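You operate a simulated robot arm through the tools that you are given. There is no shell and no other tool. Be economical: measure what you need, move in short steps, check, and stop when the job is done.

You run a simulated two-armed robot. Do the job below in one go: nothing can be reset, and whatever is moved stays where it is left.

JOB
Vacuum the crumbs off the bookcase.
Fine: steady the vacuum with your other hand as you slide its switch; put it back where it lay, switched off. Set down upright: cream hand vacuum.

The check looks at the end state, three seconds after you hand in, the way a careful person would. Anything else that was tipped, shoved, dropped, spilled or broken makes it a failure.

ROBOT AND FRAMES
Two 7-joint arms with two-finger parallel grippers on one trunk, on a base that drives. Base frame: it is fixed to the floor where the robot stands at the start and does not move with it; the origin is under the middle of the robot, x ahead of it, y to its left, z up. Units: mm, rad, N and s.
The left shoulder is at the start at [70, 133, 1251], the right one opposite. With the tool pointing down near the work surface each hand reaches from about 100 to 640 mm from the robot's upright axis, wherever it stands, measured 20 degrees to its own side. Places, roughly: crumbs on the bookcase [500, -400, 900]; vacuum switch [500, 0, 900]. Payload 1.57 kg a hand.
The TCP of each hand is the grasp point between the finger pads, 30 mm short of the fingertips. In the tool frame z runs along the fingers and y along their closing line. The gripper opens to 80 mm. The fingers are 17 mm wide and 12 mm thick; the gripper's body (40 by 82 mm) begins 80 mm behind the TCP.
Orientation is that of the tool frame in the base frame, as a unit quaternion [w, x, y, z]. With the fingers straight down and closing along the base's y, the tool's x points along the base's -x, its y along +y and its z along -z.

CONTROLS
- The arms move only by the tool arm_command. It takes "left_motion", "right_motion" or both (then of equal length, played together; a hand with none holds still); each is a list of rows, each a list of 3 entries, a list of its own where there are three numbers: the shift along the tool's x, y, z in units of 100 mm (1.0 is 100 mm), then the turn, a rotation vector about the tool's x, y, z in units of 120 degrees (1.0 is 120 degrees), then the gripper command, from -1 (shut) to 1 (fully open), values between in proportion. In form: [[[x, y, z], [wx, wy, wz], jaw], ...]. A call has 1 to 12 rows; each row is the pose to reach, as a shift and turn from the pose commanded when the call began, along the tool's axes at that moment. A call with a number of a shift or a turn outside -1 to 1 is refused whole. Each row takes 0.2 s and may step no farther than 50 mm and 0.15 rad from the row before; otherwise, or with a gripper value out of range, the whole call is refused. Where a pose cannot be reached the arm comes as near as it can. A force on the tool above 40 N (or 10 N above the force at the start of the call, whichever is more), or a blocked arm, ends the call early, and 0.2 s more pass. Each finger travels about 153 mm/s and halts on what it meets, pressing with about 23 N; the grip force reading is that of the motor and also rises with nothing between the fingers. The clock runs only during rows and for 0.2 s after the last one: add rows that repeat a pose to give the fingers time. The reply holds the time, the measured pose of the TCP, the force on the tool along the base axes, the opening and the grip force, in the units named above and with some noise, with the torque about the TCP (base axes, N m) and any sound that the robot's microphone picked up, and new pictures: "pictures" is both (left out), scene, wrist or none (wrist: the cameras of the hands that moved).
- Cameras (640 x 400 px; columns grow to the right, rows downward): "scene" is now at [128.1, -31.7, 1461.1]; the picture's right is [-0.37, -0.93, 0.00], its down [-0.61, 0.24, -0.75] and it looks along [0.70, -0.28, -0.66] (base axes); focal length 262 px, centre (320, 200). "left" rides on the left gripper at [72, 7, -122] in its tool frame; the picture's right is [-0.09, 1.00, 0.00], its down [-0.84, -0.08, -0.54] and it looks along [-0.54, -0.05, 0.84] (tool axes); focal length 238 px, centre (320, 200). "right" rides on the right gripper at [72, -7, -122] in its tool frame; the picture's right is [0.09, 1.00, 0.00], its down [-0.84, 0.08, -0.54] and it looks along [-0.54, 0.05, 0.84] (tool axes); focal length 238 px, centre (320, 200). There is no depth. A picture from a camera that has moved, and an enlarged one, comes with that camera's place and axes in the base frame and with its lens. The place of the scene camera against the robot may be out by one fixed shift of up to 12 mm in any direction.
- move_column(by): slides the trunk up (or, below 0, down) by that many mm; the arms and the scene camera ride with it, the base frame stays. It gives what a move gives, with no picture.
- steer(legs): drives the robot by 1 to 6 legs, each [ahead, left, turn to the left] in mm, mm and rad, along the robot's own axes; the way and the turn of a leg run together, so that a leg with both is an arc; at most 1500 mm and 3.142 rad a leg. The arms and the cameras ride along, it lands a little off, and it stops where it bumps. It gives what a move gives, and a new picture of the scene camera.
- turn_head(pan, tilt): turns the head with the scene camera to pan (to the left, within 1.501 rad either way) and tilt (down, from -0.506 to 1.204), counted from straight ahead of the robot. It gives what a move gives, and a new picture of the scene camera.
- enlarge(camera, box): a new picture of the part [left, top, right, bottom] of that camera's present view, enlarged. It takes no simulated time.
- finish_job(): hands the job in; it is judged then, once.

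Work in short steps. Places have to be worked out from the pictures, the camera data and where the tool is seen: move nearer, look again, correct. Check each grasp and each placing, and mend what went wrong. You have 120 turns and 260 pictures in all, those below and enlarged ones among them. Open the grippers and draw the arms clear of the work before you hand the job in, unless the task says otherwise; then end with one line.

The tools are called after "Call:" as name(argument=value, ...) on one line, values as JSON. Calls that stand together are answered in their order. arm_command: Moves the arms, as the interface text tells. Its arguments: {"type":"object","properties":{"left_motion":{"type":"array"},"right_motion":{"type":"array"},"pictures":{"type":"string","enum":["both","scene","wrist","none"]}},"required":[]} The other tools are called the same way: move_column (by) slides the trunk up or down; steer (legs) drives the base; turn_head (pan, tilt) turns the head that bears the scene camera; enlarge (camera, box) takes an enlarged picture of a part of a camera's view; finish_job () hands the job in.

At the start:

```text
time: 0.0
left_eef_pos: [387.5, 49.7, 1212.4]
left_ee_rot: [-0.001, -0.001, 1.0, -0.001]
left_force: [0.0, -0.4, 0.9]
left_torque: [0.02, 0.01, 0.01]
left_width: 79.8
left_grasp_force: 0.0
right_eef_pos: [342.6, -291.3, 1224.7]
right_ee_rot: [0.0, 0.0, 1.0, 0.001]
right_force: [-0.2, -0.5, 0.0]
right_torque: [0.0, 0.01, -0.02]
right_width: 80.0
right_grasp_force: 0.0
trunk travel left (down, up): [-825.0, 115.0]
robot x, y, heading: [2.5, -3.0, 0.002]
head pan, tilt: [-0.377, 0.721]
```

scene: 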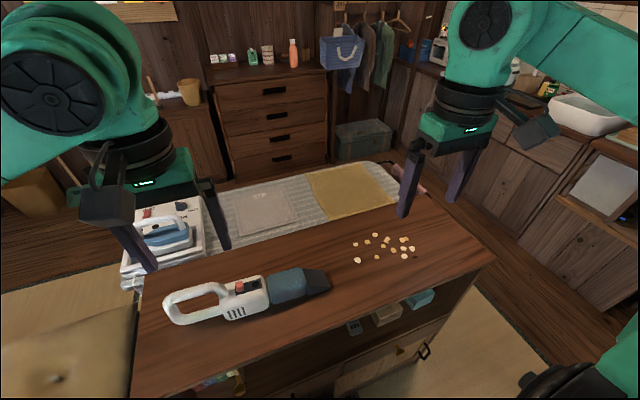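
right: 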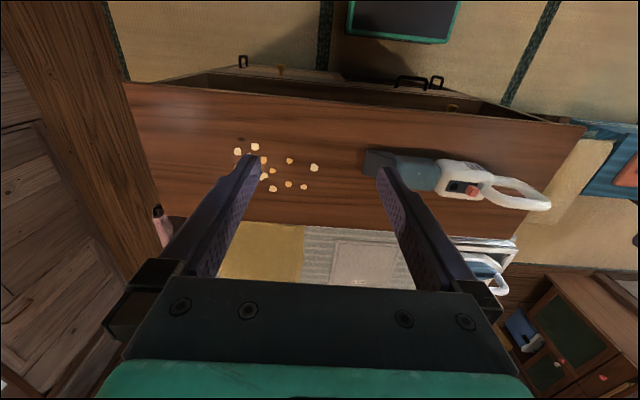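
left: 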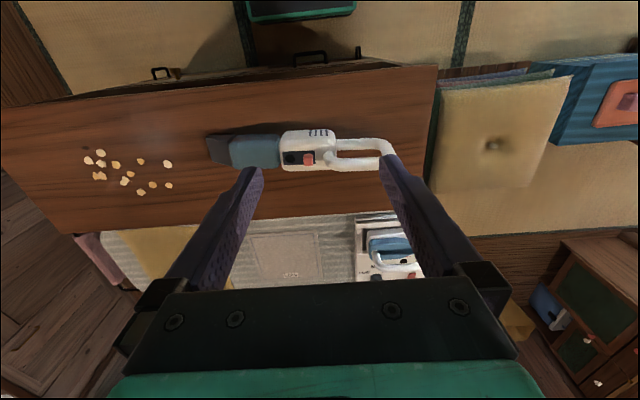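

The vacuum lies on the bookcase with its nozzle toward the crumbs (robot's right). I'll look closer at the vacuum and crumbs.

Call:
enlarge(camera="scene", box=[150, 240, 350, 350])

Call:
enlarge(camera="left", box=[190, 90, 420, 220])

Call:
enlarge(camera="right", box=[120, 60, 600, 260])

```text
3.20 times, centred on (250, 295) of scene
camera zoom: at [128.1, -31.7, 1461.1], right [-0.37, -0.93, 0.0], down [-0.61, 0.24, -0.75], along [0.7, -0.28, -0.66], focal length 839 px, centre (544, -104)
```

zoom: 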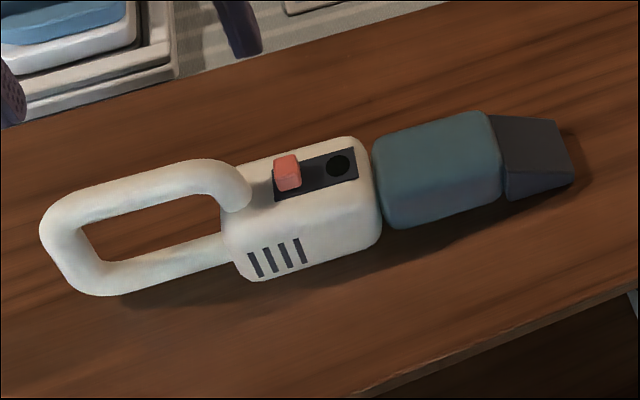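

```text
2.78 times, centred on (305, 155) of left
camera zoom: at [314.9, 57.0, 1335.2], right [0.09, 1.0, 0.0], down [0.84, -0.08, 0.54], along [0.54, -0.05, -0.84], focal length 663 px, centre (362, 325)
```

zoom: 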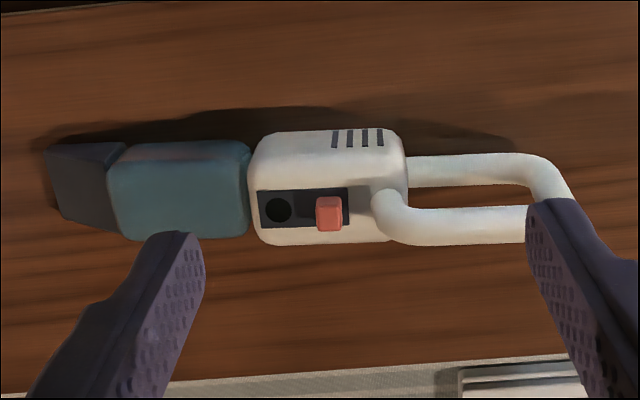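

```text
1.33 times, centred on (360, 160) of right
camera zoom: at [270.3, -299.9, 1345.0], right [-0.09, 1.0, 0.0], down [0.84, 0.08, 0.54], along [0.54, 0.05, -0.84], focal length 318 px, centre (267, 253)
```

zoom: 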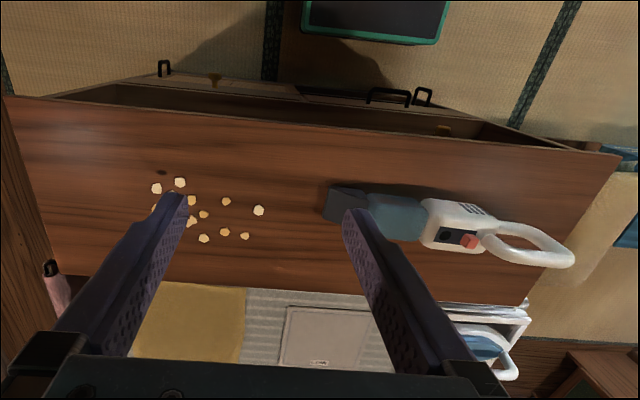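

The handle seems to be a vertical loop (top bar near y≈110, z≈940) with the red slider on top of the body. I'll turn both hands so they close across x, and bring the left above the handle for a nearer look.

Call:
arm_command(left_motion=[[[-0.09, 0.08, 0.07], [0, 0, 0.068], 1], [[-0.18, 0.15, 0.15], [0, 0, 0.136], 1], [[-0.27, 0.23, 0.22], [0, 0, 0.205], 1], [[-0.36, 0.31, 0.29], [0, 0, 0.273], 1], [[-0.45, 0.39, 0.36], [0, 0, 0.341], 1], [[-0.55, 0.46, 0.44], [0, 0, 0.409], 1], [[-0.64, 0.54, 0.51], [0, 0, 0.477], 1], [[-0.73, 0.62, 0.58], [0, 0, 0.545], 1], [[-0.82, 0.7, 0.65], [0, 0, 0.614], 1], [[-0.91, 0.77, 0.73], [0, 0, 0.682], 1], [[-1.0, 0.85, 0.8], [0, 0, 0.75], 1]], right_motion=[[[-0.09, 0.09, 0.06], [0, 0, -0.068], 1], [[-0.18, 0.18, 0.13], [0, 0, -0.136], 1], [[-0.26, 0.27, 0.19], [0, 0, -0.205], 1], [[-0.35, 0.36, 0.25], [0, 0, -0.273], 1], [[-0.44, 0.45, 0.32], [0, 0, -0.341], 1], [[-0.53, 0.55, 0.38], [0, 0, -0.409], 1], [[-0.62, 0.64, 0.45], [0, 0, -0.477], 1], [[-0.71, 0.73, 0.51], [0, 0, -0.545], 1], [[-0.79, 0.82, 0.57], [0, 0, -0.614], 1], [[-0.88, 0.91, 0.64], [0, 0, -0.682], 1], [[-0.97, 1.0, 0.7], [0, 0, -0.75], 1]])

```text
time: 2.4
left_eef_pos: [486.6, 136.8, 1131.5]
left_ee_rot: [0.001, 0.707, 0.707, -0.001]
left_force: [-0.1, -0.2, 0.1]
left_torque: [-0.02, 0.03, 0.0]
left_width: 79.9
left_grasp_force: 0.1
right_eef_pos: [222.8, -34.3, 1096.3]
right_ee_rot: [0.004, -0.696, 0.718, -0.011]
right_force: [0.8, 1.1, -0.6]
right_torque: [-0.03, 0.04, 0.01]
right_width: 80.0
right_grasp_force: 0.0
right hand out of reach, approached as far as the arm can: row 4, 5, 6, 7, 8, 9, 10, 11
trunk travel left (down, up): [-825.0, 115.0]
robot x, y, heading: [0.8, -0.0, 0.006]
head pan, tilt: [-0.377, 0.721]
camera scene: at [128.6, -29.8, 1461.1], right [-0.37, -0.93, 0.0], down [-0.61, 0.24, -0.75], along [0.7, -0.28, -0.66], focal length 262 px, centre (320, 200)
camera right: at [224.6, -106.9, 1217.7], right [-1.0, -0.06, -0.02], down [-0.06, 0.84, 0.53], along [-0.01, 0.53, -0.85], focal length 238 px, centre (320, 200)
camera left: at [492.9, 209.5, 1253.5], right [1.0, -0.09, 0.0], down [-0.08, -0.84, 0.54], along [-0.05, -0.54, -0.84], focal length 238 px, centre (320, 200)
```

scene: 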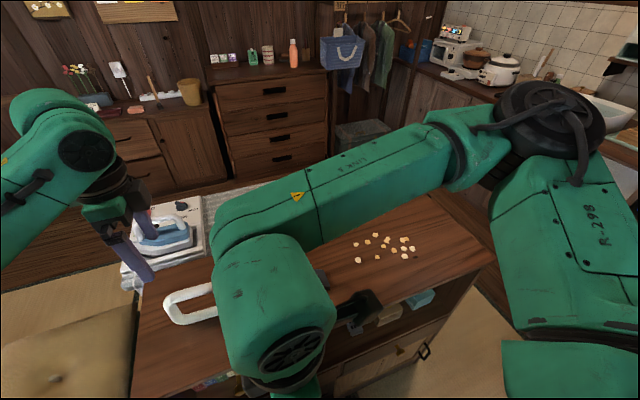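
right: 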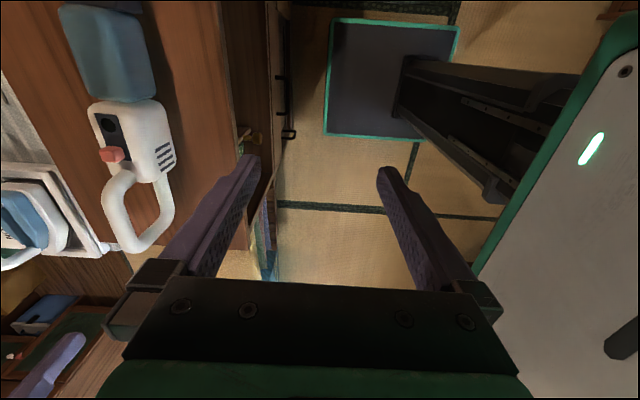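
left: 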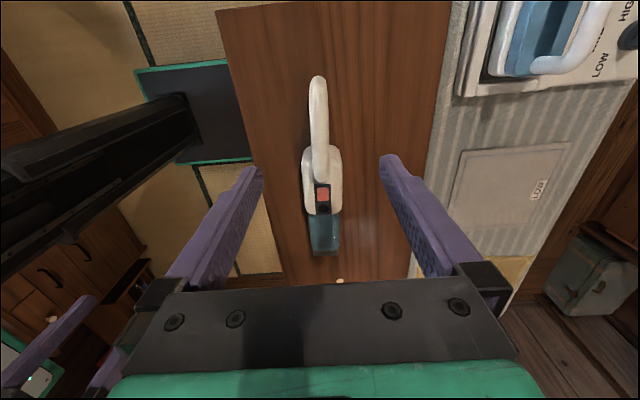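

The right arm ran out of reach turning that way and folded in. I'll unwind it to its original orientation, moving it right and up.

Call:
arm_command(right_motion=[[[0.1, 0, -0.06], [0, 0, 0.068], 1], [[0.2, 0, -0.12], [0, 0, 0.136], 1], [[0.3, 0, -0.18], [0, 0, 0.205], 1], [[0.4, 0, -0.24], [0, 0, 0.273], 1], [[0.5, 0, -0.3], [0, 0, 0.341], 1], [[0.6, 0, -0.36], [0, 0, 0.409], 1], [[0.7, 0, -0.42], [0, 0, 0.477], 1], [[0.8, 0, -0.48], [0, 0, 0.545], 1], [[0.9, 0, -0.54], [0, 0, 0.614], 1], [[1.0, 0, -0.6], [0, 0, 0.682], 1], [[1.0, 0, -0.7], [0, 0, 0.75], 1]], pictures="scene")

Call:
enlarge(camera="left", box=[250, 60, 410, 270])

```text
time: 4.8
left_eef_pos: [485.4, 135.2, 1131.6]
left_ee_rot: [0.001, 0.707, 0.708, -0.001]
left_force: [0.0, 0.5, -0.4]
left_torque: [0.0, -0.01, 0.01]
left_width: 80.0
left_grasp_force: 0.1
right_eef_pos: [223.3, -138.7, 1171.9]
right_ee_rot: [0.0, 0.001, 1.0, 0.001]
right_force: [0.0, -0.2, 0.5]
right_torque: [0.0, -0.02, 0.0]
right_width: 80.1
right_grasp_force: 0.1
trunk travel left (down, up): [-825.0, 115.0]
robot x, y, heading: [0.4, 0.3, 0.003]
head pan, tilt: [-0.377, 0.721]
camera scene: at [127.8, -31.3, 1461.1], right [-0.37, -0.93, 0.0], down [-0.61, 0.24, -0.75], along [0.7, -0.28, -0.66], focal length 262 px, centre (320, 200)
```

scene: 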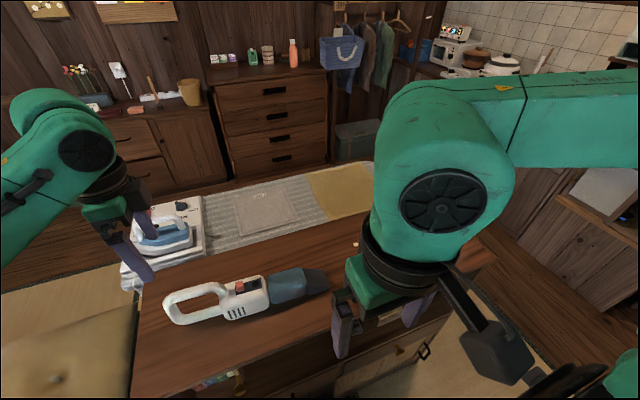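

```text
1.90 times, centred on (330, 165) of left
camera zoom: at [491.9, 208.1, 1254.1], right [1.0, -0.09, 0.0], down [-0.08, -0.84, 0.54], along [-0.05, -0.54, -0.84], focal length 454 px, centre (301, 267)
```

zoom: 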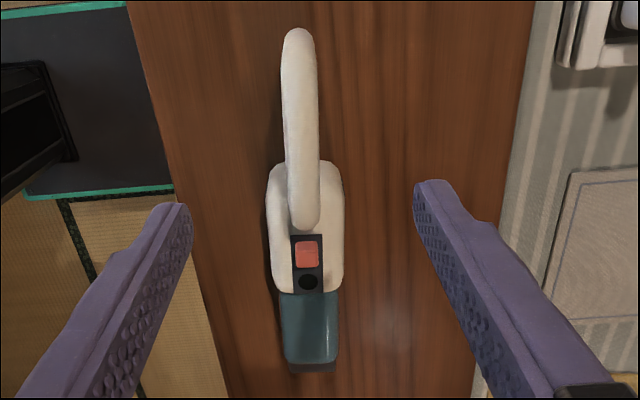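

The left view gives handle top bar at x≈486, z≈957, knob at about (479.5, 22, 947). Now I try turning the right hand the other way (+90°), which should suit its reach.

Call:
arm_command(right_motion=[[[-0.1, -0.1, 0], [0, 0, 0], 1], [[-0.2, -0.2, 0], [0, 0, 0.068], 1], [[-0.3, -0.3, 0], [0, 0, 0.136], 1], [[-0.4, -0.4, 0], [0, 0, 0.205], 1], [[-0.5, -0.5, 0], [0, 0, 0.273], 1], [[-0.6, -0.55, 0], [0, 0, 0.341], 1], [[-0.7, -0.6, 0], [0, 0, 0.409], 1], [[-0.8, -0.6, 0], [0, 0, 0.477], 1], [[-0.9, -0.6, 0], [0, 0, 0.545], 1], [[-0.95, -0.6, 0], [0, 0, 0.614], 1], [[-1.0, -0.6, 0], [0, 0, 0.682], 1], [[-1.0, -0.6, 0], [0, 0, 0.75], 1]], pictures="both")

```text
time: 7.4
left_eef_pos: [485.3, 134.7, 1131.8]
left_ee_rot: [0.001, 0.706, 0.708, -0.002]
left_force: [0.8, 0.8, 0.5]
left_torque: [-0.01, 0.02, 0.0]
left_width: 80.0
left_grasp_force: 0.1
right_eef_pos: [324.3, -198.0, 1170.4]
right_ee_rot: [-0.001, 0.708, 0.706, 0.001]
right_force: [0.3, 0.7, 0.2]
right_torque: [-0.01, -0.03, -0.01]
right_width: 80.1
right_grasp_force: 0.1
trunk travel left (down, up): [-825.0, 115.0]
robot x, y, heading: [4.5, 3.2, 0.0]
head pan, tilt: [-0.377, 0.721]
camera scene: at [128.1, -31.6, 1461.1], right [-0.37, -0.93, 0.0], down [-0.61, 0.24, -0.75], along [0.7, -0.28, -0.66], focal length 262 px, centre (320, 200)
camera right: at [316.3, -128.4, 1292.7], right [1.0, 0.09, 0.0], down [0.08, -0.84, 0.54], along [0.05, -0.54, -0.84], focal length 238 px, centre (320, 200)
```

scene: 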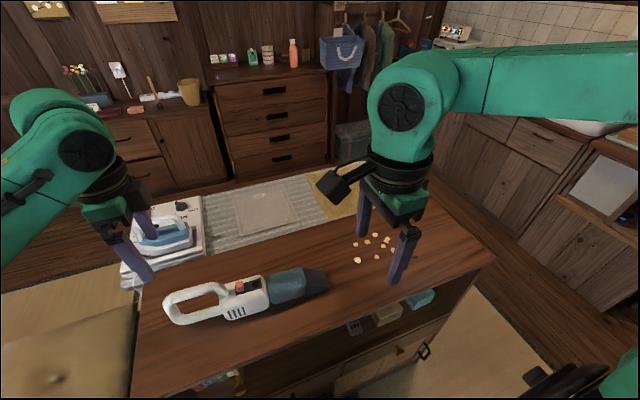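
right: 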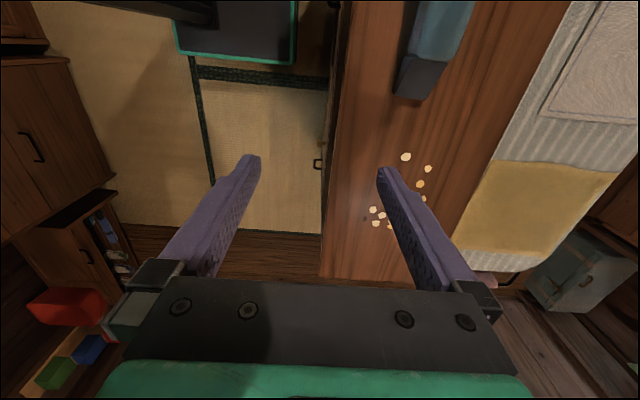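

Right hand reaches well in this orientation. Now lower the left hand (leaning its wrist back to +y by 20°, small yaw to match the vacuum) toward the handle bar.

Call:
arm_command(left_motion=[[[0, 0, 0.2], [0, -0.05, 0.007], 1], [[0, 0, 0.4], [0, -0.1, 0.014], 1], [[0, 0, 0.6], [0, -0.15, 0.021], 1], [[0, 0, 0.8], [0, -0.167, 0.021], 1], [[0, 0, 1.0], [0, -0.167, 0.021], 1]], pictures="wrist")

```text
time: 8.6
left_eef_pos: [487.0, 134.4, 1032.4]
left_ee_rot: [0.124, 0.712, 0.68, -0.124]
left_force: [-0.3, 0.8, 0.0]
left_torque: [-0.01, -0.01, -0.01]
left_width: 80.1
left_grasp_force: 0.1
right_eef_pos: [322.4, -199.4, 1171.4]
right_ee_rot: [0.0, 0.707, 0.707, 0.002]
right_force: [0.2, -0.3, -1.0]
right_torque: [0.02, -0.03, -0.01]
right_width: 80.1
right_grasp_force: 0.1
trunk travel left (down, up): [-825.0, 115.0]
robot x, y, heading: [-2.4, -0.7, 0.002]
head pan, tilt: [-0.377, 0.721]
camera left: at [497.2, 244.9, 1123.0], right [0.99, -0.13, 0.04], down [-0.11, -0.6, 0.8], along [-0.08, -0.79, -0.6], focal length 238 px, centre (320, 200)
```

left: 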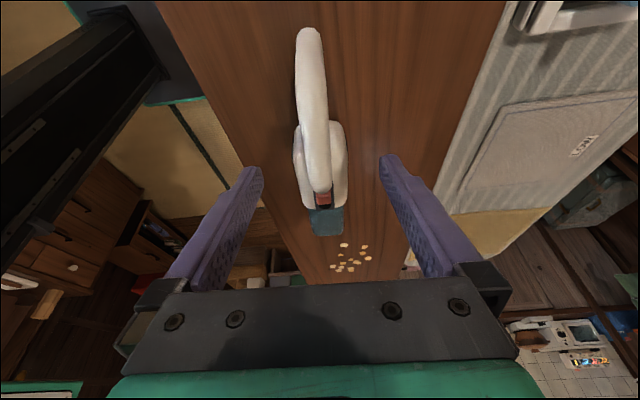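

Handle is centered between the fingers. Lower straight to z≈958.

Call:
arm_command(left_motion=[[[0.055, -0.01, 0.18], [0, 0, 0], 1], [[0.11, -0.02, 0.36], [0, 0, 0], 1], [[0.165, -0.02, 0.54], [0, 0, 0], 1], [[0.215, -0.02, 0.709], [0, 0, 0], 1]], pictures="both")

Call:
enlarge(camera="scene", box=[100, 200, 340, 350])

```text
time: 9.6
left_eef_pos: [484.8, 130.5, 956.9]
left_ee_rot: [0.123, 0.711, 0.681, -0.123]
left_force: [0.2, 0.2, 0.9]
left_torque: [-0.02, 0.02, 0.03]
left_width: 79.9
left_grasp_force: 0.1
right_eef_pos: [323.2, -198.5, 1171.2]
right_ee_rot: [-0.001, 0.708, 0.707, 0.0]
right_force: [-0.7, 0.7, -0.1]
right_torque: [0.01, 0.0, 0.0]
right_width: 80.0
right_grasp_force: 0.1
trunk travel left (down, up): [-825.0, 115.0]
robot x, y, heading: [3.7, 0.1, -0.002]
head pan, tilt: [-0.377, 0.721]
camera scene: at [128.4, -31.7, 1461.1], right [-0.37, -0.93, 0.0], down [-0.61, 0.24, -0.75], along [0.7, -0.28, -0.66], focal length 262 px, centre (320, 200)
camera left: at [495.8, 240.2, 1047.5], right [0.99, -0.13, 0.04], down [-0.11, -0.6, 0.8], along [-0.08, -0.79, -0.6], focal length 238 px, centre (320, 200)
```

scene: 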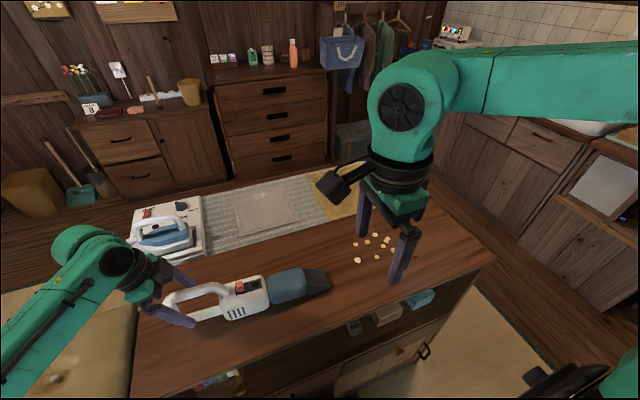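
left: 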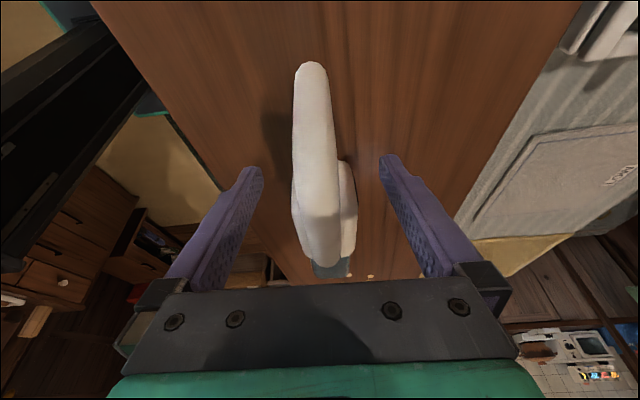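

```text
2.67 times, centred on (220, 275) of scene
camera zoom: at [128.4, -31.7, 1461.1], right [-0.37, -0.93, 0.0], down [-0.61, 0.24, -0.75], along [0.7, -0.28, -0.66], focal length 700 px, centre (587, 0)
```

zoom: 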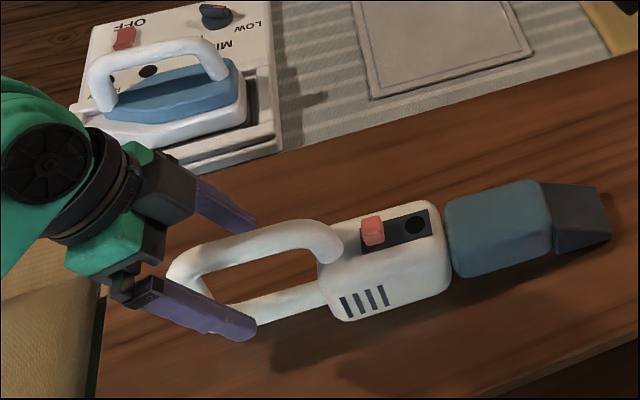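

Fingers straddle the top bar. Close part-way first to check centering.

Call:
arm_command(left_motion=[[[0, 0, 0], [0, 0, 0], 0.2], [[0, 0, 0], [0, 0, 0], -0.15]], pictures="wrist")

Call:
enlarge(camera="left", box=[220, 50, 420, 290])

```text
time: 10.2
left_eef_pos: [484.8, 131.0, 957.6]
left_ee_rot: [0.123, 0.711, 0.681, -0.124]
left_force: [-0.1, -0.2, 0.6]
left_torque: [0.01, 0.01, 0.0]
left_width: 34.0
left_grasp_force: 0.0
right_eef_pos: [323.4, -199.0, 1172.0]
right_ee_rot: [0.0, 0.707, 0.707, 0.001]
right_force: [-0.6, -0.6, -0.1]
right_torque: [0.0, 0.04, -0.03]
right_width: 80.1
right_grasp_force: 0.1
trunk travel left (down, up): [-825.0, 115.0]
robot x, y, heading: [1.0, -0.7, 0.0]
head pan, tilt: [-0.377, 0.721]
camera left: at [495.6, 240.2, 1047.6], right [0.99, -0.13, 0.04], down [-0.11, -0.6, 0.8], along [-0.08, -0.79, -0.6], focal length 238 px, centre (320, 200)
```

left: 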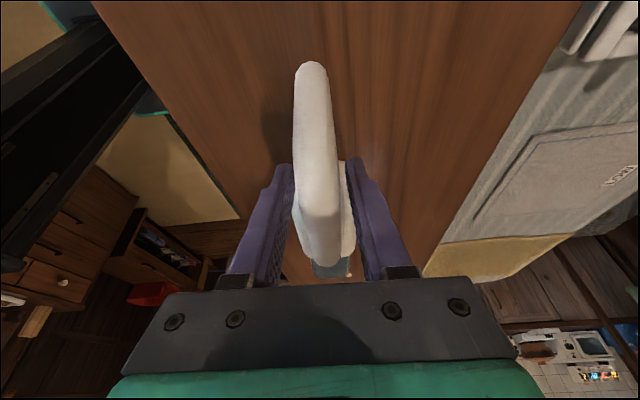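

```text
1.67 times, centred on (320, 170) of left
camera zoom: at [495.6, 240.2, 1047.6], right [0.99, -0.13, 0.04], down [-0.11, -0.6, 0.8], along [-0.08, -0.79, -0.6], focal length 397 px, centre (320, 250)
```

zoom: 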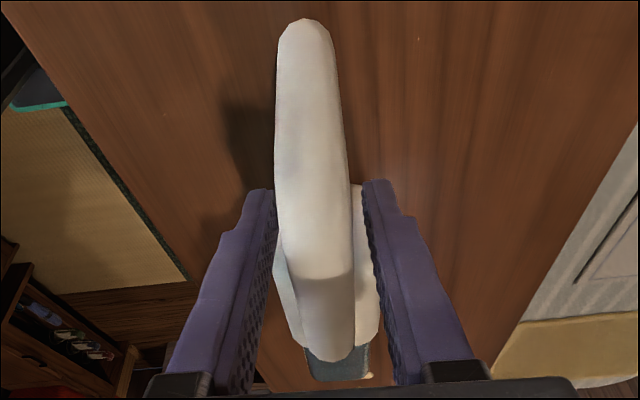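

Handle sits ~2.5 mm toward -x; recenter and close.

Call:
arm_command(left_motion=[[[0, -0.025, 0], [0, 0, 0], -0.15], [[0, -0.025, 0], [0, 0, 0], -0.4], [[0, -0.025, 0], [0, 0, 0], -0.7], [[0, -0.025, 0], [0, 0, 0], -1], [[0, -0.025, 0], [0, 0, 0], -1]], pictures="wrist")

```text
time: 11.4
left_eef_pos: [484.3, 130.0, 958.1]
left_ee_rot: [0.123, 0.711, 0.681, -0.124]
left_force: [0.2, -0.1, 0.1]
left_torque: [-0.07, 0.0, 0.08]
left_width: 21.6
left_grasp_force: 23.3
right_eef_pos: [323.6, -198.4, 1171.4]
right_ee_rot: [-0.001, 0.708, 0.707, 0.0]
right_force: [-0.8, -0.5, 0.5]
right_torque: [0.02, 0.0, 0.02]
right_width: 79.9
right_grasp_force: 0.1
trunk travel left (down, up): [-825.0, 115.0]
robot x, y, heading: [-4.1, 2.1, -0.0]
head pan, tilt: [-0.377, 0.721]
camera left: at [493.7, 240.5, 1048.3], right [0.99, -0.13, 0.04], down [-0.11, -0.6, 0.8], along [-0.08, -0.79, -0.6], focal length 238 px, centre (320, 200)
```

left: 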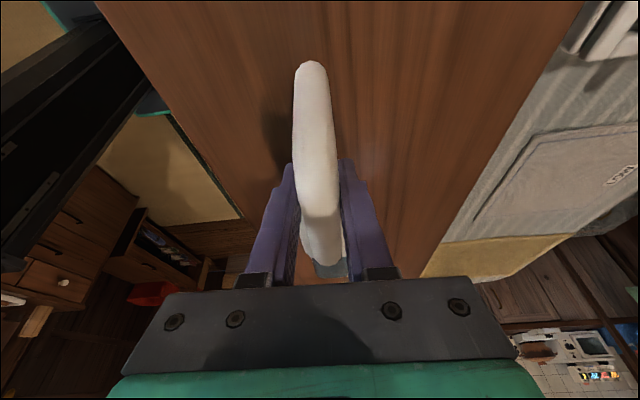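

Handle is held (21.6 mm, no reaction force). Bring the right hand toward the switch, leaning its wrist toward -y, and narrow its opening.

Call:
arm_command(right_motion=[[[0.2, 0.2, 0.06], [0, 0.04, 0], 0.6], [[0.4, 0.4, 0.12], [0, 0.08, 0], 0.3], [[0.6, 0.6, 0.18], [0, 0.12, 0], 0.1], [[0.8, 0.8, 0.24], [0, 0.16, 0], 0.1], [[1.0, 1.0, 0.3], [0, 0.167, 0], 0.1]], pictures="wrist")

```text
time: 12.6
left_eef_pos: [484.6, 131.0, 958.2]
left_ee_rot: [0.124, 0.711, 0.681, -0.124]
left_force: [-0.7, -1.1, 0.7]
left_torque: [0.36, -0.06, -0.1]
left_width: 21.7
left_grasp_force: 23.2
right_eef_pos: [421.7, -98.9, 1139.9]
right_ee_rot: [-0.125, 0.696, 0.697, 0.123]
right_force: [-0.1, -0.3, -0.7]
right_torque: [-0.01, 0.01, -0.02]
right_width: 44.1
right_grasp_force: 0.1
trunk travel left (down, up): [-825.0, 115.0]
robot x, y, heading: [-0.2, -1.7, -0.001]
head pan, tilt: [-0.377, 0.721]
camera right: at [415.5, -74.9, 1278.6], right [1.0, 0.09, 0.03], down [0.08, -0.97, 0.22], along [0.05, -0.22, -0.97], focal length 238 px, centre (320, 200)
```

right: 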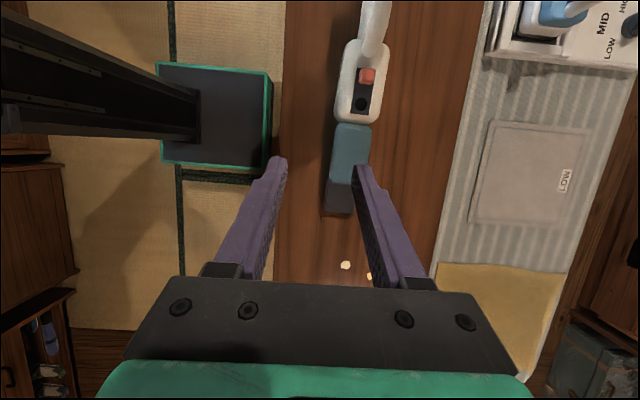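

Knob located at about (478.5, 19, 947). Approach in two steps; first step stays above.

Call:
arm_command(right_motion=[[[0.13, 0.14, 0.25], [0, 0, 0.01], 0.1], [[0.26, 0.28, 0.5], [0, 0, 0.021], 0.1], [[0.39, 0.43, 0.75], [0, 0, 0.021], 0.1], [[0.519, 0.573, 1.0], [0, 0, 0.021], 0.1]], pictures="both")

```text
time: 13.6
left_eef_pos: [483.0, 129.1, 957.5]
left_ee_rot: [0.124, 0.711, 0.681, -0.124]
left_force: [0.2, 1.4, 0.1]
left_torque: [0.05, 0.07, 0.11]
left_width: 21.4
left_grasp_force: 23.4
right_eef_pos: [468.5, -32.8, 1072.6]
right_ee_rot: [-0.127, 0.711, 0.681, 0.121]
right_force: [-0.1, -0.1, 1.4]
right_torque: [0.0, 0.03, -0.01]
right_width: 44.2
right_grasp_force: 0.0
right hand out of reach, approached as far as the arm can: row 4
trunk travel left (down, up): [-825.0, 115.0]
robot x, y, heading: [-0.1, -1.4, -0.003]
head pan, tilt: [-0.377, 0.721]
camera scene: at [128.0, -31.6, 1461.1], right [-0.37, -0.93, 0.0], down [-0.61, 0.24, -0.75], along [0.7, -0.28, -0.66], focal length 262 px, centre (320, 200)
camera right: at [464.3, -9.2, 1211.3], right [1.0, 0.04, 0.02], down [0.04, -0.97, 0.22], along [0.03, -0.22, -0.98], focal length 238 px, centre (320, 200)
```

scene: 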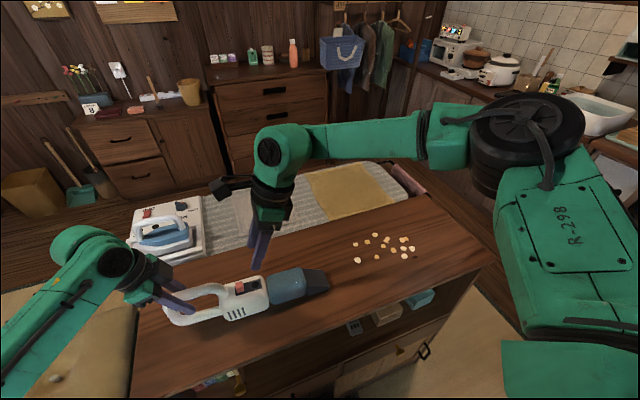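
right: 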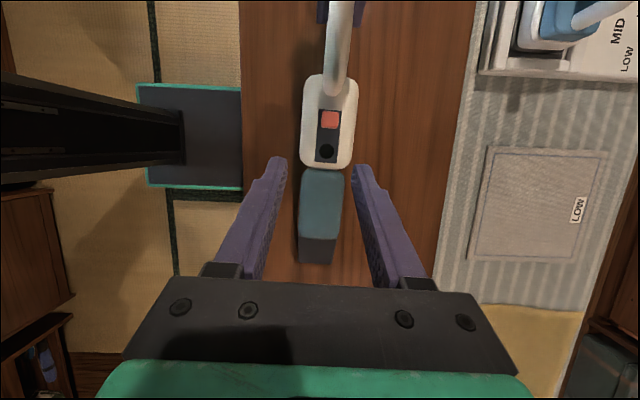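

The lean limits the right arm's reach here. I'll un-lean it to straight down and try again.

Call:
arm_command(right_motion=[[[0, 0, 0], [0, -0.042, 0], 0.1], [[0, 0, 0], [0, -0.084, 0], 0.1], [[0, 0, 0], [0, -0.125, 0], 0.1], [[0, 0, 0], [0, -0.167, 0], 0.1]], pictures="none")

```text
time: 14.6
left_eef_pos: [482.6, 130.6, 958.5]
left_ee_rot: [0.125, 0.711, 0.681, -0.123]
left_force: [0.3, 1.1, 0.2]
left_torque: [-0.07, -0.03, 0.06]
left_width: 21.8
left_grasp_force: 23.4
right_eef_pos: [435.2, -77.5, 1080.7]
right_ee_rot: [-0.005, 0.722, 0.692, -0.005]
right_force: [-0.1, 0.0, -0.6]
right_torque: [-0.05, 0.01, 0.01]
right_width: 44.2
right_grasp_force: 0.0
right hand out of reach, approached as far as the arm can: row 1, 2, 3, 4
trunk travel left (down, up): [-825.0, 115.0]
robot x, y, heading: [-0.9, 1.3, 0.001]
head pan, tilt: [-0.377, 0.721]
```

More lean gives the right hand more reach, less gives less. New plan: right hand grips the blue bin (y≈-65) to steady it, and the left hand works the switch. Restore the right lean and open it.

Call:
arm_command(right_motion=[[[0, 0, 0], [0, 0.042, 0], 0.4], [[0, 0, 0], [0, 0.084, 0], 0.7], [[0, 0, 0], [0, 0.125, 0], 1], [[0, 0, 0], [0, 0.167, 0], 1]], pictures="wrist")

```text
time: 15.6
left_eef_pos: [482.9, 130.2, 958.4]
left_ee_rot: [0.124, 0.711, 0.681, -0.123]
left_force: [0.1, 1.4, -0.1]
left_torque: [-0.02, 0.02, 0.03]
left_width: 21.7
left_grasp_force: 23.0
right_eef_pos: [436.3, -78.6, 1082.1]
right_ee_rot: [-0.128, 0.711, 0.681, 0.121]
right_force: [0.2, 0.5, -0.3]
right_torque: [-0.01, -0.01, -0.02]
right_width: 80.2
right_grasp_force: 0.1
trunk travel left (down, up): [-825.0, 115.0]
robot x, y, heading: [-0.6, -1.1, -0.002]
head pan, tilt: [-0.377, 0.721]
camera right: at [432.3, -54.1, 1220.6], right [1.0, 0.05, 0.02], down [0.04, -0.97, 0.22], along [0.03, -0.22, -0.98], focal length 238 px, centre (320, 200)
```

right: 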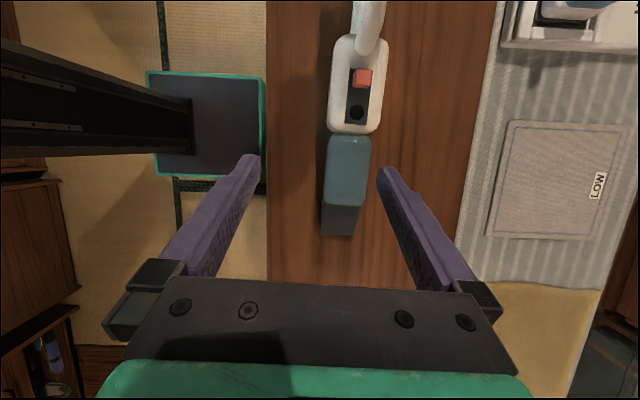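

Bin centre at about (474, -74). Move over it, down to z≈1030.

Call:
arm_command(right_motion=[[[-0.05, 0.19, 0.25], [0, 0, 0], 1], [[-0.1, 0.38, 0.51], [0, 0, 0], 1]], pictures="wrist")

```text
time: 16.2
left_eef_pos: [483.6, 130.8, 957.3]
left_ee_rot: [0.123, 0.712, 0.681, -0.124]
left_force: [-0.9, 1.0, -0.1]
left_torque: [-0.03, 0.03, -0.12]
left_width: 21.6
left_grasp_force: 22.6
right_eef_pos: [473.8, -71.1, 1032.9]
right_ee_rot: [-0.126, 0.712, 0.68, 0.122]
right_force: [0.5, 0.6, -0.6]
right_torque: [-0.01, 0.0, 0.02]
right_width: 80.0
right_grasp_force: 0.1
trunk travel left (down, up): [-825.0, 115.0]
robot x, y, heading: [0.1, 1.8, -0.0]
head pan, tilt: [-0.377, 0.721]
camera right: at [470.0, -47.5, 1170.5], right [1.0, 0.05, 0.02], down [0.04, -0.97, 0.22], along [0.03, -0.22, -0.98], focal length 238 px, centre (320, 200)
```

right: 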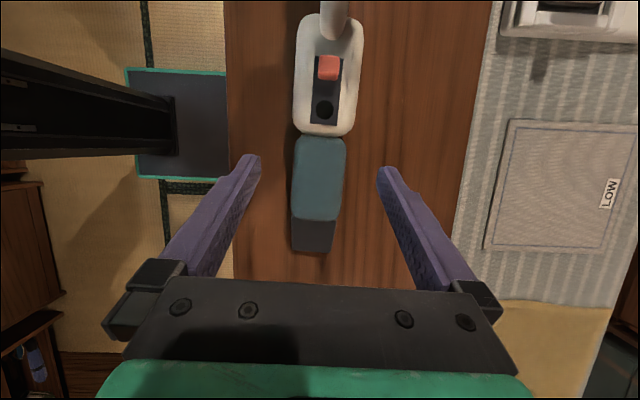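

Bin is centered between fingers (51 mm wide). Lower along it.

Call:
arm_command(right_motion=[[[-0.07, 0.02, 0.25], [0, 0, 0], 1], [[-0.14, 0.02, 0.5], [0, 0, 0], 1], [[-0.22, 0.02, 0.75], [0, 0, 0], 1], [[-0.29, 0.02, 1.0], [0, 0, 0], 1]], pictures="both")

Call:
enlarge(camera="scene", box=[160, 180, 400, 330])

```text
time: 17.2
left_eef_pos: [481.9, 131.3, 958.2]
left_ee_rot: [0.124, 0.711, 0.681, -0.124]
left_force: [0.6, -3.3, 0.4]
left_torque: [0.73, 0.0, 0.03]
left_width: 21.8
left_grasp_force: 22.5
right_eef_pos: [452.7, -86.8, 956.9]
right_ee_rot: [-0.126, 0.71, 0.681, 0.124]
right_force: [2.5, 2.3, 12.0]
right_torque: [0.08, -0.65, 0.21]
right_width: 80.0
right_grasp_force: 0.0
right hand out of reach, approached as far as the arm can: row 2, 3, 4
trunk travel left (down, up): [-825.0, 115.0]
robot x, y, heading: [-0.9, 0.5, 0.001]
head pan, tilt: [-0.377, 0.721]
camera scene: at [127.5, -31.7, 1461.4], right [-0.37, -0.93, 0.0], down [-0.61, 0.24, -0.75], along [0.7, -0.28, -0.66], focal length 262 px, centre (320, 200)
camera right: at [447.5, -63.0, 1095.3], right [1.0, 0.04, 0.02], down [0.04, -0.98, 0.22], along [0.03, -0.22, -0.98], focal length 238 px, centre (320, 200)
```

scene: 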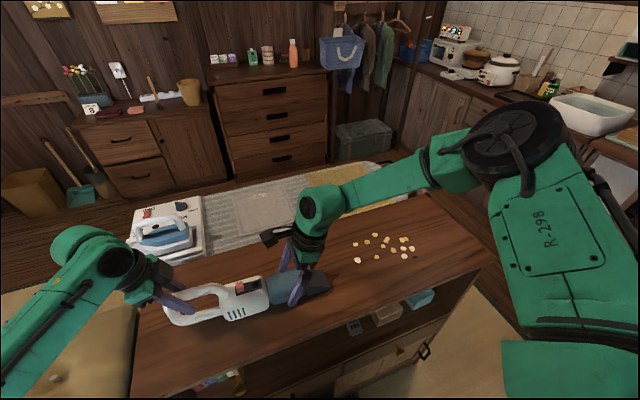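
right: 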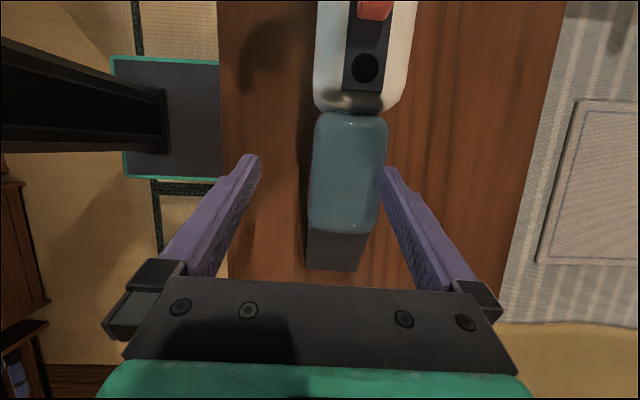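

```text
2.67 times, centred on (280, 255) of scene
camera zoom: at [127.5, -31.7, 1461.4], right [-0.37, -0.93, 0.0], down [-0.61, 0.24, -0.75], along [0.7, -0.28, -0.66], focal length 700 px, centre (427, 53)
```

zoom: 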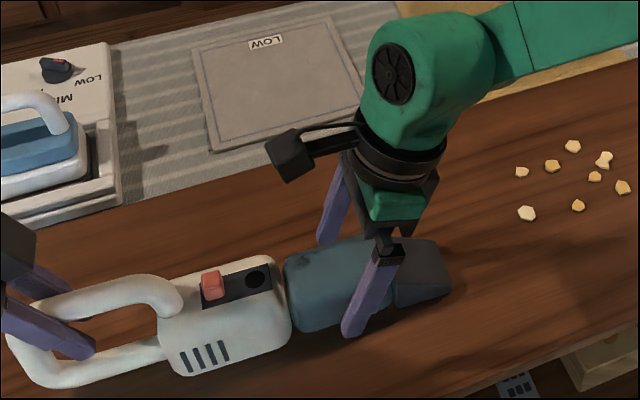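

The right hand hit its wrist limit again and a finger touched the bin top, so I back off. Shifting the base left ~150 mm should relieve both hands; first lift the right hand, then release the left and lift it clear.

Call:
arm_command(right_motion=[[[0.08, 0, -0.24], [0, 0, 0], 1], [[0.17, 0, -0.48], [0, 0, 0], 1], [[0.25, 0, -0.72], [0, 0, 0], 1], [[0.34, 0, -0.94], [0, 0, 0], 1]], pictures="none")

Call:
arm_command(left_motion=[[[0, 0, 0], [0, 0, 0], 0], [[0, 0, 0], [0, 0, 0], 0.6], [[0, 0, 0], [0, 0, 0], 1], [[0, 0, 0], [0, 0, 0], 1], [[-0.085, 0, -0.235], [0, 0, 0], 1], [[-0.17, 0, -0.47], [0, 0, 0], 1], [[-0.255, 0, -0.7], [0, 0, 0], 1], [[-0.34, 0, -0.94], [0, 0, 0], 1]], pictures="both")

```text
time: 18.2
left_eef_pos: [483.1, 131.0, 959.3]
left_ee_rot: [0.124, 0.711, 0.681, -0.122]
left_force: [-0.5, 0.3, 2.6]
left_torque: [-0.48, -0.01, 0.02]
left_width: 21.6
left_grasp_force: 23.0
right_eef_pos: [453.7, -86.3, 1054.7]
right_ee_rot: [-0.127, 0.711, 0.681, 0.121]
right_force: [0.4, -0.6, -0.1]
right_torque: [0.03, 0.01, 0.04]
right_width: 80.0
right_grasp_force: 0.0
trunk travel left (down, up): [-825.0, 115.0]
robot x, y, heading: [3.4, 0.2, -0.0]
head pan, tilt: [-0.377, 0.721]
```

```text
time: 20.0
left_eef_pos: [483.3, 130.8, 1059.5]
left_ee_rot: [0.123, 0.712, 0.68, -0.123]
left_force: [-0.1, 1.2, -0.1]
left_torque: [-0.02, -0.02, -0.02]
left_width: 80.2
left_grasp_force: 0.1
right_eef_pos: [454.2, -87.1, 1056.4]
right_ee_rot: [-0.125, 0.712, 0.68, 0.121]
right_force: [-0.2, 0.7, -0.4]
right_torque: [0.03, -0.02, -0.06]
right_width: 79.8
right_grasp_force: 0.1
trunk travel left (down, up): [-825.0, 115.0]
robot x, y, heading: [1.5, 1.0, 0.002]
head pan, tilt: [-0.377, 0.721]
camera scene: at [127.9, -32.0, 1461.0], right [-0.37, -0.93, 0.0], down [-0.61, 0.24, -0.75], along [0.7, -0.28, -0.66], focal length 262 px, centre (320, 200)
camera left: at [493.4, 239.9, 1149.0], right [0.99, -0.13, 0.04], down [-0.11, -0.6, 0.8], along [-0.08, -0.79, -0.6], focal length 238 px, centre (320, 200)
```

scene: 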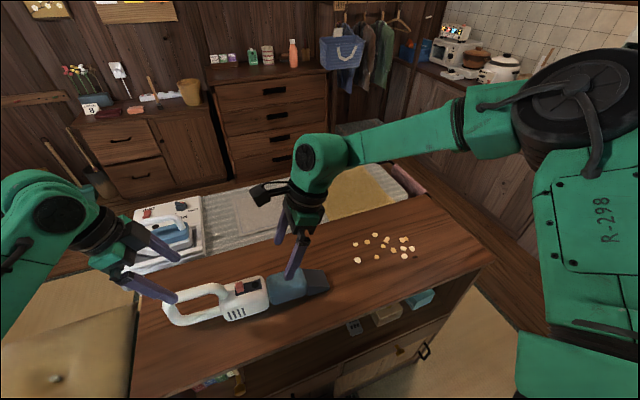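
left: 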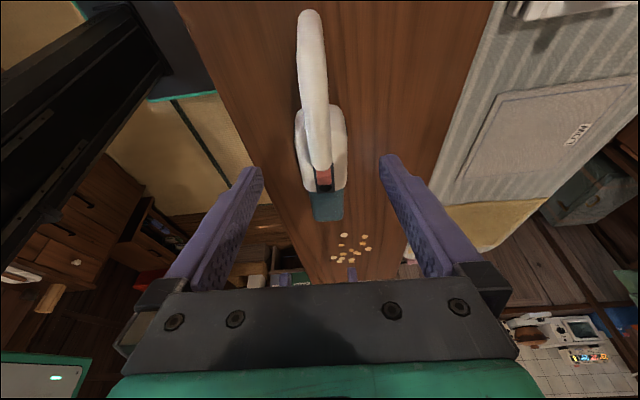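

Both clear and the vacuum has not moved noticeably. Drive the base 160 mm to the left.

Call:
steer(legs=[[0, 160, 0]])

```text
time: 21.4
left_eef_pos: [483.9, 288.7, 1057.6]
left_ee_rot: [0.122, 0.712, 0.68, -0.123]
left_force: [-0.5, -0.3, 0.1]
left_torque: [-0.02, 0.01, -0.01]
left_width: 79.7
left_grasp_force: 0.1
right_eef_pos: [454.3, 70.3, 1055.1]
right_ee_rot: [-0.127, 0.712, 0.679, 0.121]
right_force: [-0.6, -0.3, -0.3]
right_torque: [0.02, 0.01, -0.03]
right_width: 79.9
right_grasp_force: 0.0
trunk travel left (down, up): [-825.0, 115.0]
robot x, y, heading: [1.5, 163.1, -0.006]
head pan, tilt: [-0.377, 0.721]
camera scene: at [128.4, 126.6, 1461.0], right [-0.37, -0.93, 0.0], down [-0.61, 0.25, -0.75], along [0.7, -0.28, -0.66], focal length 262 px, centre (320, 200)
```

scene: 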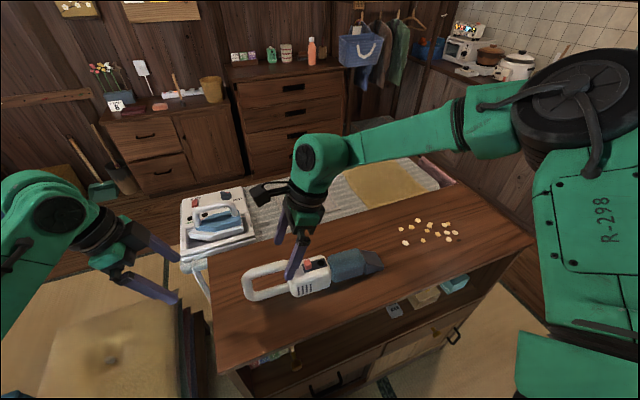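

Now move the right hand back toward the bin.

Call:
arm_command(right_motion=[[[-0.31, 0.09, -0.11], [0, 0, 0], 1], [[-0.62, 0.18, -0.23], [0, 0, 0], 1], [[-0.93, 0.26, -0.34], [0, 0, 0], 1]], pictures="wrist")

```text
time: 22.2
left_eef_pos: [484.2, 290.5, 1057.8]
left_ee_rot: [0.123, 0.712, 0.68, -0.124]
left_force: [0.2, 0.5, -0.4]
left_torque: [-0.03, -0.01, 0.01]
left_width: 80.0
left_grasp_force: 0.0
right_eef_pos: [477.5, -26.9, 1055.9]
right_ee_rot: [-0.126, 0.712, 0.68, 0.121]
right_force: [-0.6, -0.1, 0.7]
right_torque: [0.0, -0.01, -0.02]
right_width: 80.0
right_grasp_force: 0.1
trunk travel left (down, up): [-825.0, 115.0]
robot x, y, heading: [4.6, 163.3, -0.001]
head pan, tilt: [-0.377, 0.721]
camera right: at [473.9, -1.9, 1194.0], right [1.0, 0.04, 0.02], down [0.04, -0.97, 0.22], along [0.03, -0.22, -0.98], focal length 238 px, centre (320, 200)
```

right: 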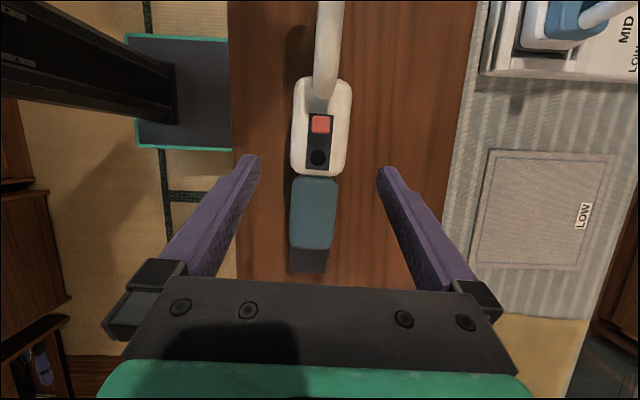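

Bin centre at (475.5, -70). Position at y≈-57 and lower.

Call:
arm_command(right_motion=[[[-0.28, -0.01, -0.1], [0, 0, 0], 1], [[-0.417, -0.01, 0.276], [0, 0, 0], 1], [[-0.554, -0.01, 0.652], [0, 0, 0], 1], [[-0.68, -0.01, 1.0], [0, 0, 0], 1]], pictures="wrist")

```text
time: 23.2
left_eef_pos: [483.3, 289.7, 1058.3]
left_ee_rot: [0.123, 0.712, 0.68, -0.124]
left_force: [-0.4, 1.3, 0.8]
left_torque: [0.03, 0.0, 0.01]
left_width: 80.1
left_grasp_force: 0.1
right_eef_pos: [471.0, -57.9, 937.7]
right_ee_rot: [-0.126, 0.713, 0.679, 0.121]
right_force: [-0.6, -0.3, 1.1]
right_torque: [0.0, 0.01, 0.02]
right_width: 80.0
right_grasp_force: 0.1
trunk travel left (down, up): [-825.0, 115.0]
robot x, y, heading: [-0.4, 166.5, -0.005]
head pan, tilt: [-0.377, 0.721]
camera right: at [468.2, -33.3, 1076.8], right [1.0, 0.04, 0.02], down [0.04, -0.97, 0.22], along [0.03, -0.22, -0.98], focal length 238 px, centre (320, 200)
```

right: 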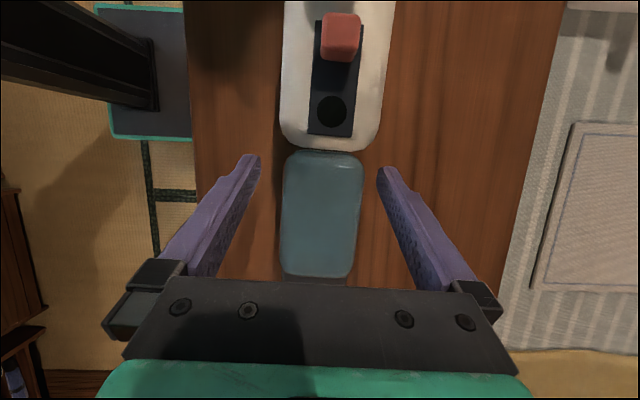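

Centered within ~3 mm; lower 33 mm more with +3 mm in x.

Call:
arm_command(right_motion=[[[-0.055, 0.03, 0.155], [0, 0, 0], 1], [[-0.113, 0.03, 0.31], [0, 0, 0], 1], [[-0.113, 0.03, 0.31], [0, 0, 0], 0.6]], pictures="wrist")

Call:
enlarge(camera="scene", box=[210, 180, 450, 330])

```text
time: 24.0
left_eef_pos: [483.5, 290.5, 1058.5]
left_ee_rot: [0.124, 0.712, 0.68, -0.123]
left_force: [-0.6, 0.5, 0.6]
left_torque: [-0.02, 0.02, 0.0]
left_width: 80.5
left_grasp_force: 0.0
right_eef_pos: [472.9, -57.3, 904.4]
right_ee_rot: [-0.126, 0.713, 0.679, 0.121]
right_force: [-0.1, -0.9, -0.2]
right_torque: [0.01, -0.01, 0.0]
right_width: 64.0
right_grasp_force: 0.1
trunk travel left (down, up): [-825.0, 115.0]
robot x, y, heading: [0.2, 166.1, -0.007]
head pan, tilt: [-0.377, 0.721]
camera right: at [469.4, -33.3, 1043.2], right [1.0, 0.04, 0.02], down [0.04, -0.97, 0.22], along [0.03, -0.22, -0.98], focal length 238 px, centre (320, 200)
```

right: 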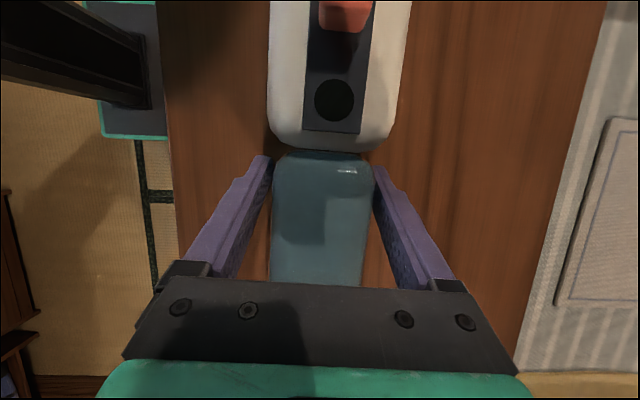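

```text
2.67 times, centred on (330, 255) of scene
camera zoom: at [127.8, 129.7, 1461.1], right [-0.37, -0.93, 0.0], down [-0.61, 0.24, -0.75], along [0.7, -0.28, -0.66], focal length 700 px, centre (293, 53)
```

zoom: 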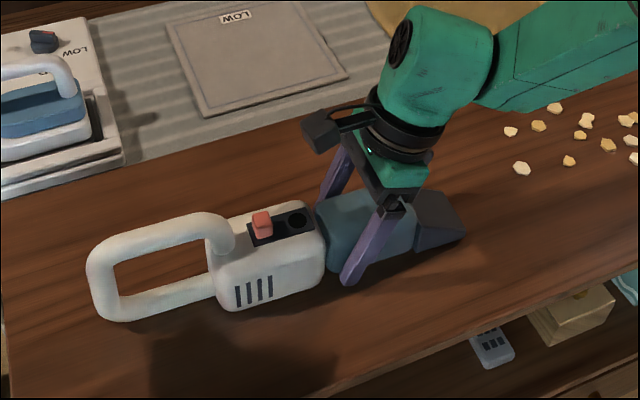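

Good placement, fingers below the bin's top and clear of the surface. Close the right gripper.

Call:
arm_command(right_motion=[[[0, 0, 0], [0, 0, 0], 0.35], [[0, 0, 0], [0, 0, 0], 0.1], [[0, 0, 0], [0, 0, 0], -0.3], [[0, 0, 0], [0, 0, 0], -1], [[0, 0, 0], [0, 0, 0], -1]], pictures="wrist")

```text
time: 25.2
left_eef_pos: [483.9, 290.3, 1058.2]
left_ee_rot: [0.123, 0.712, 0.68, -0.124]
left_force: [-0.1, -0.1, 0.9]
left_torque: [0.01, 0.02, -0.01]
left_width: 79.9
left_grasp_force: 0.0
right_eef_pos: [473.1, -56.8, 904.5]
right_ee_rot: [-0.126, 0.713, 0.679, 0.121]
right_force: [3.2, -3.2, 4.0]
right_torque: [-0.13, -0.38, -0.15]
right_width: 57.9
right_grasp_force: 23.1
trunk travel left (down, up): [-825.0, 115.0]
robot x, y, heading: [0.5, 163.7, -0.004]
head pan, tilt: [-0.377, 0.721]
camera right: at [470.0, -33.4, 1043.5], right [1.0, 0.04, 0.02], down [0.04, -0.97, 0.22], along [0.03, -0.22, -0.98], focal length 238 px, centre (320, 200)
```

right: 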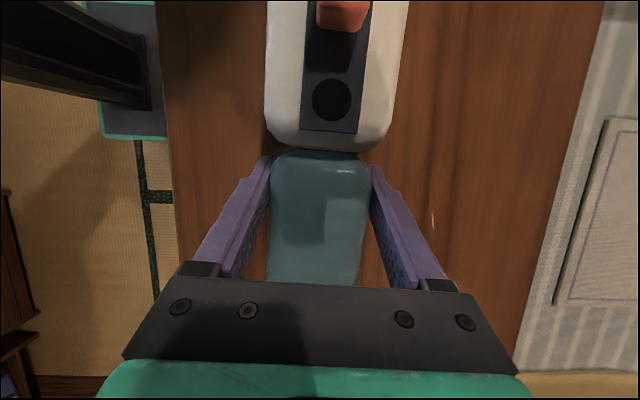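

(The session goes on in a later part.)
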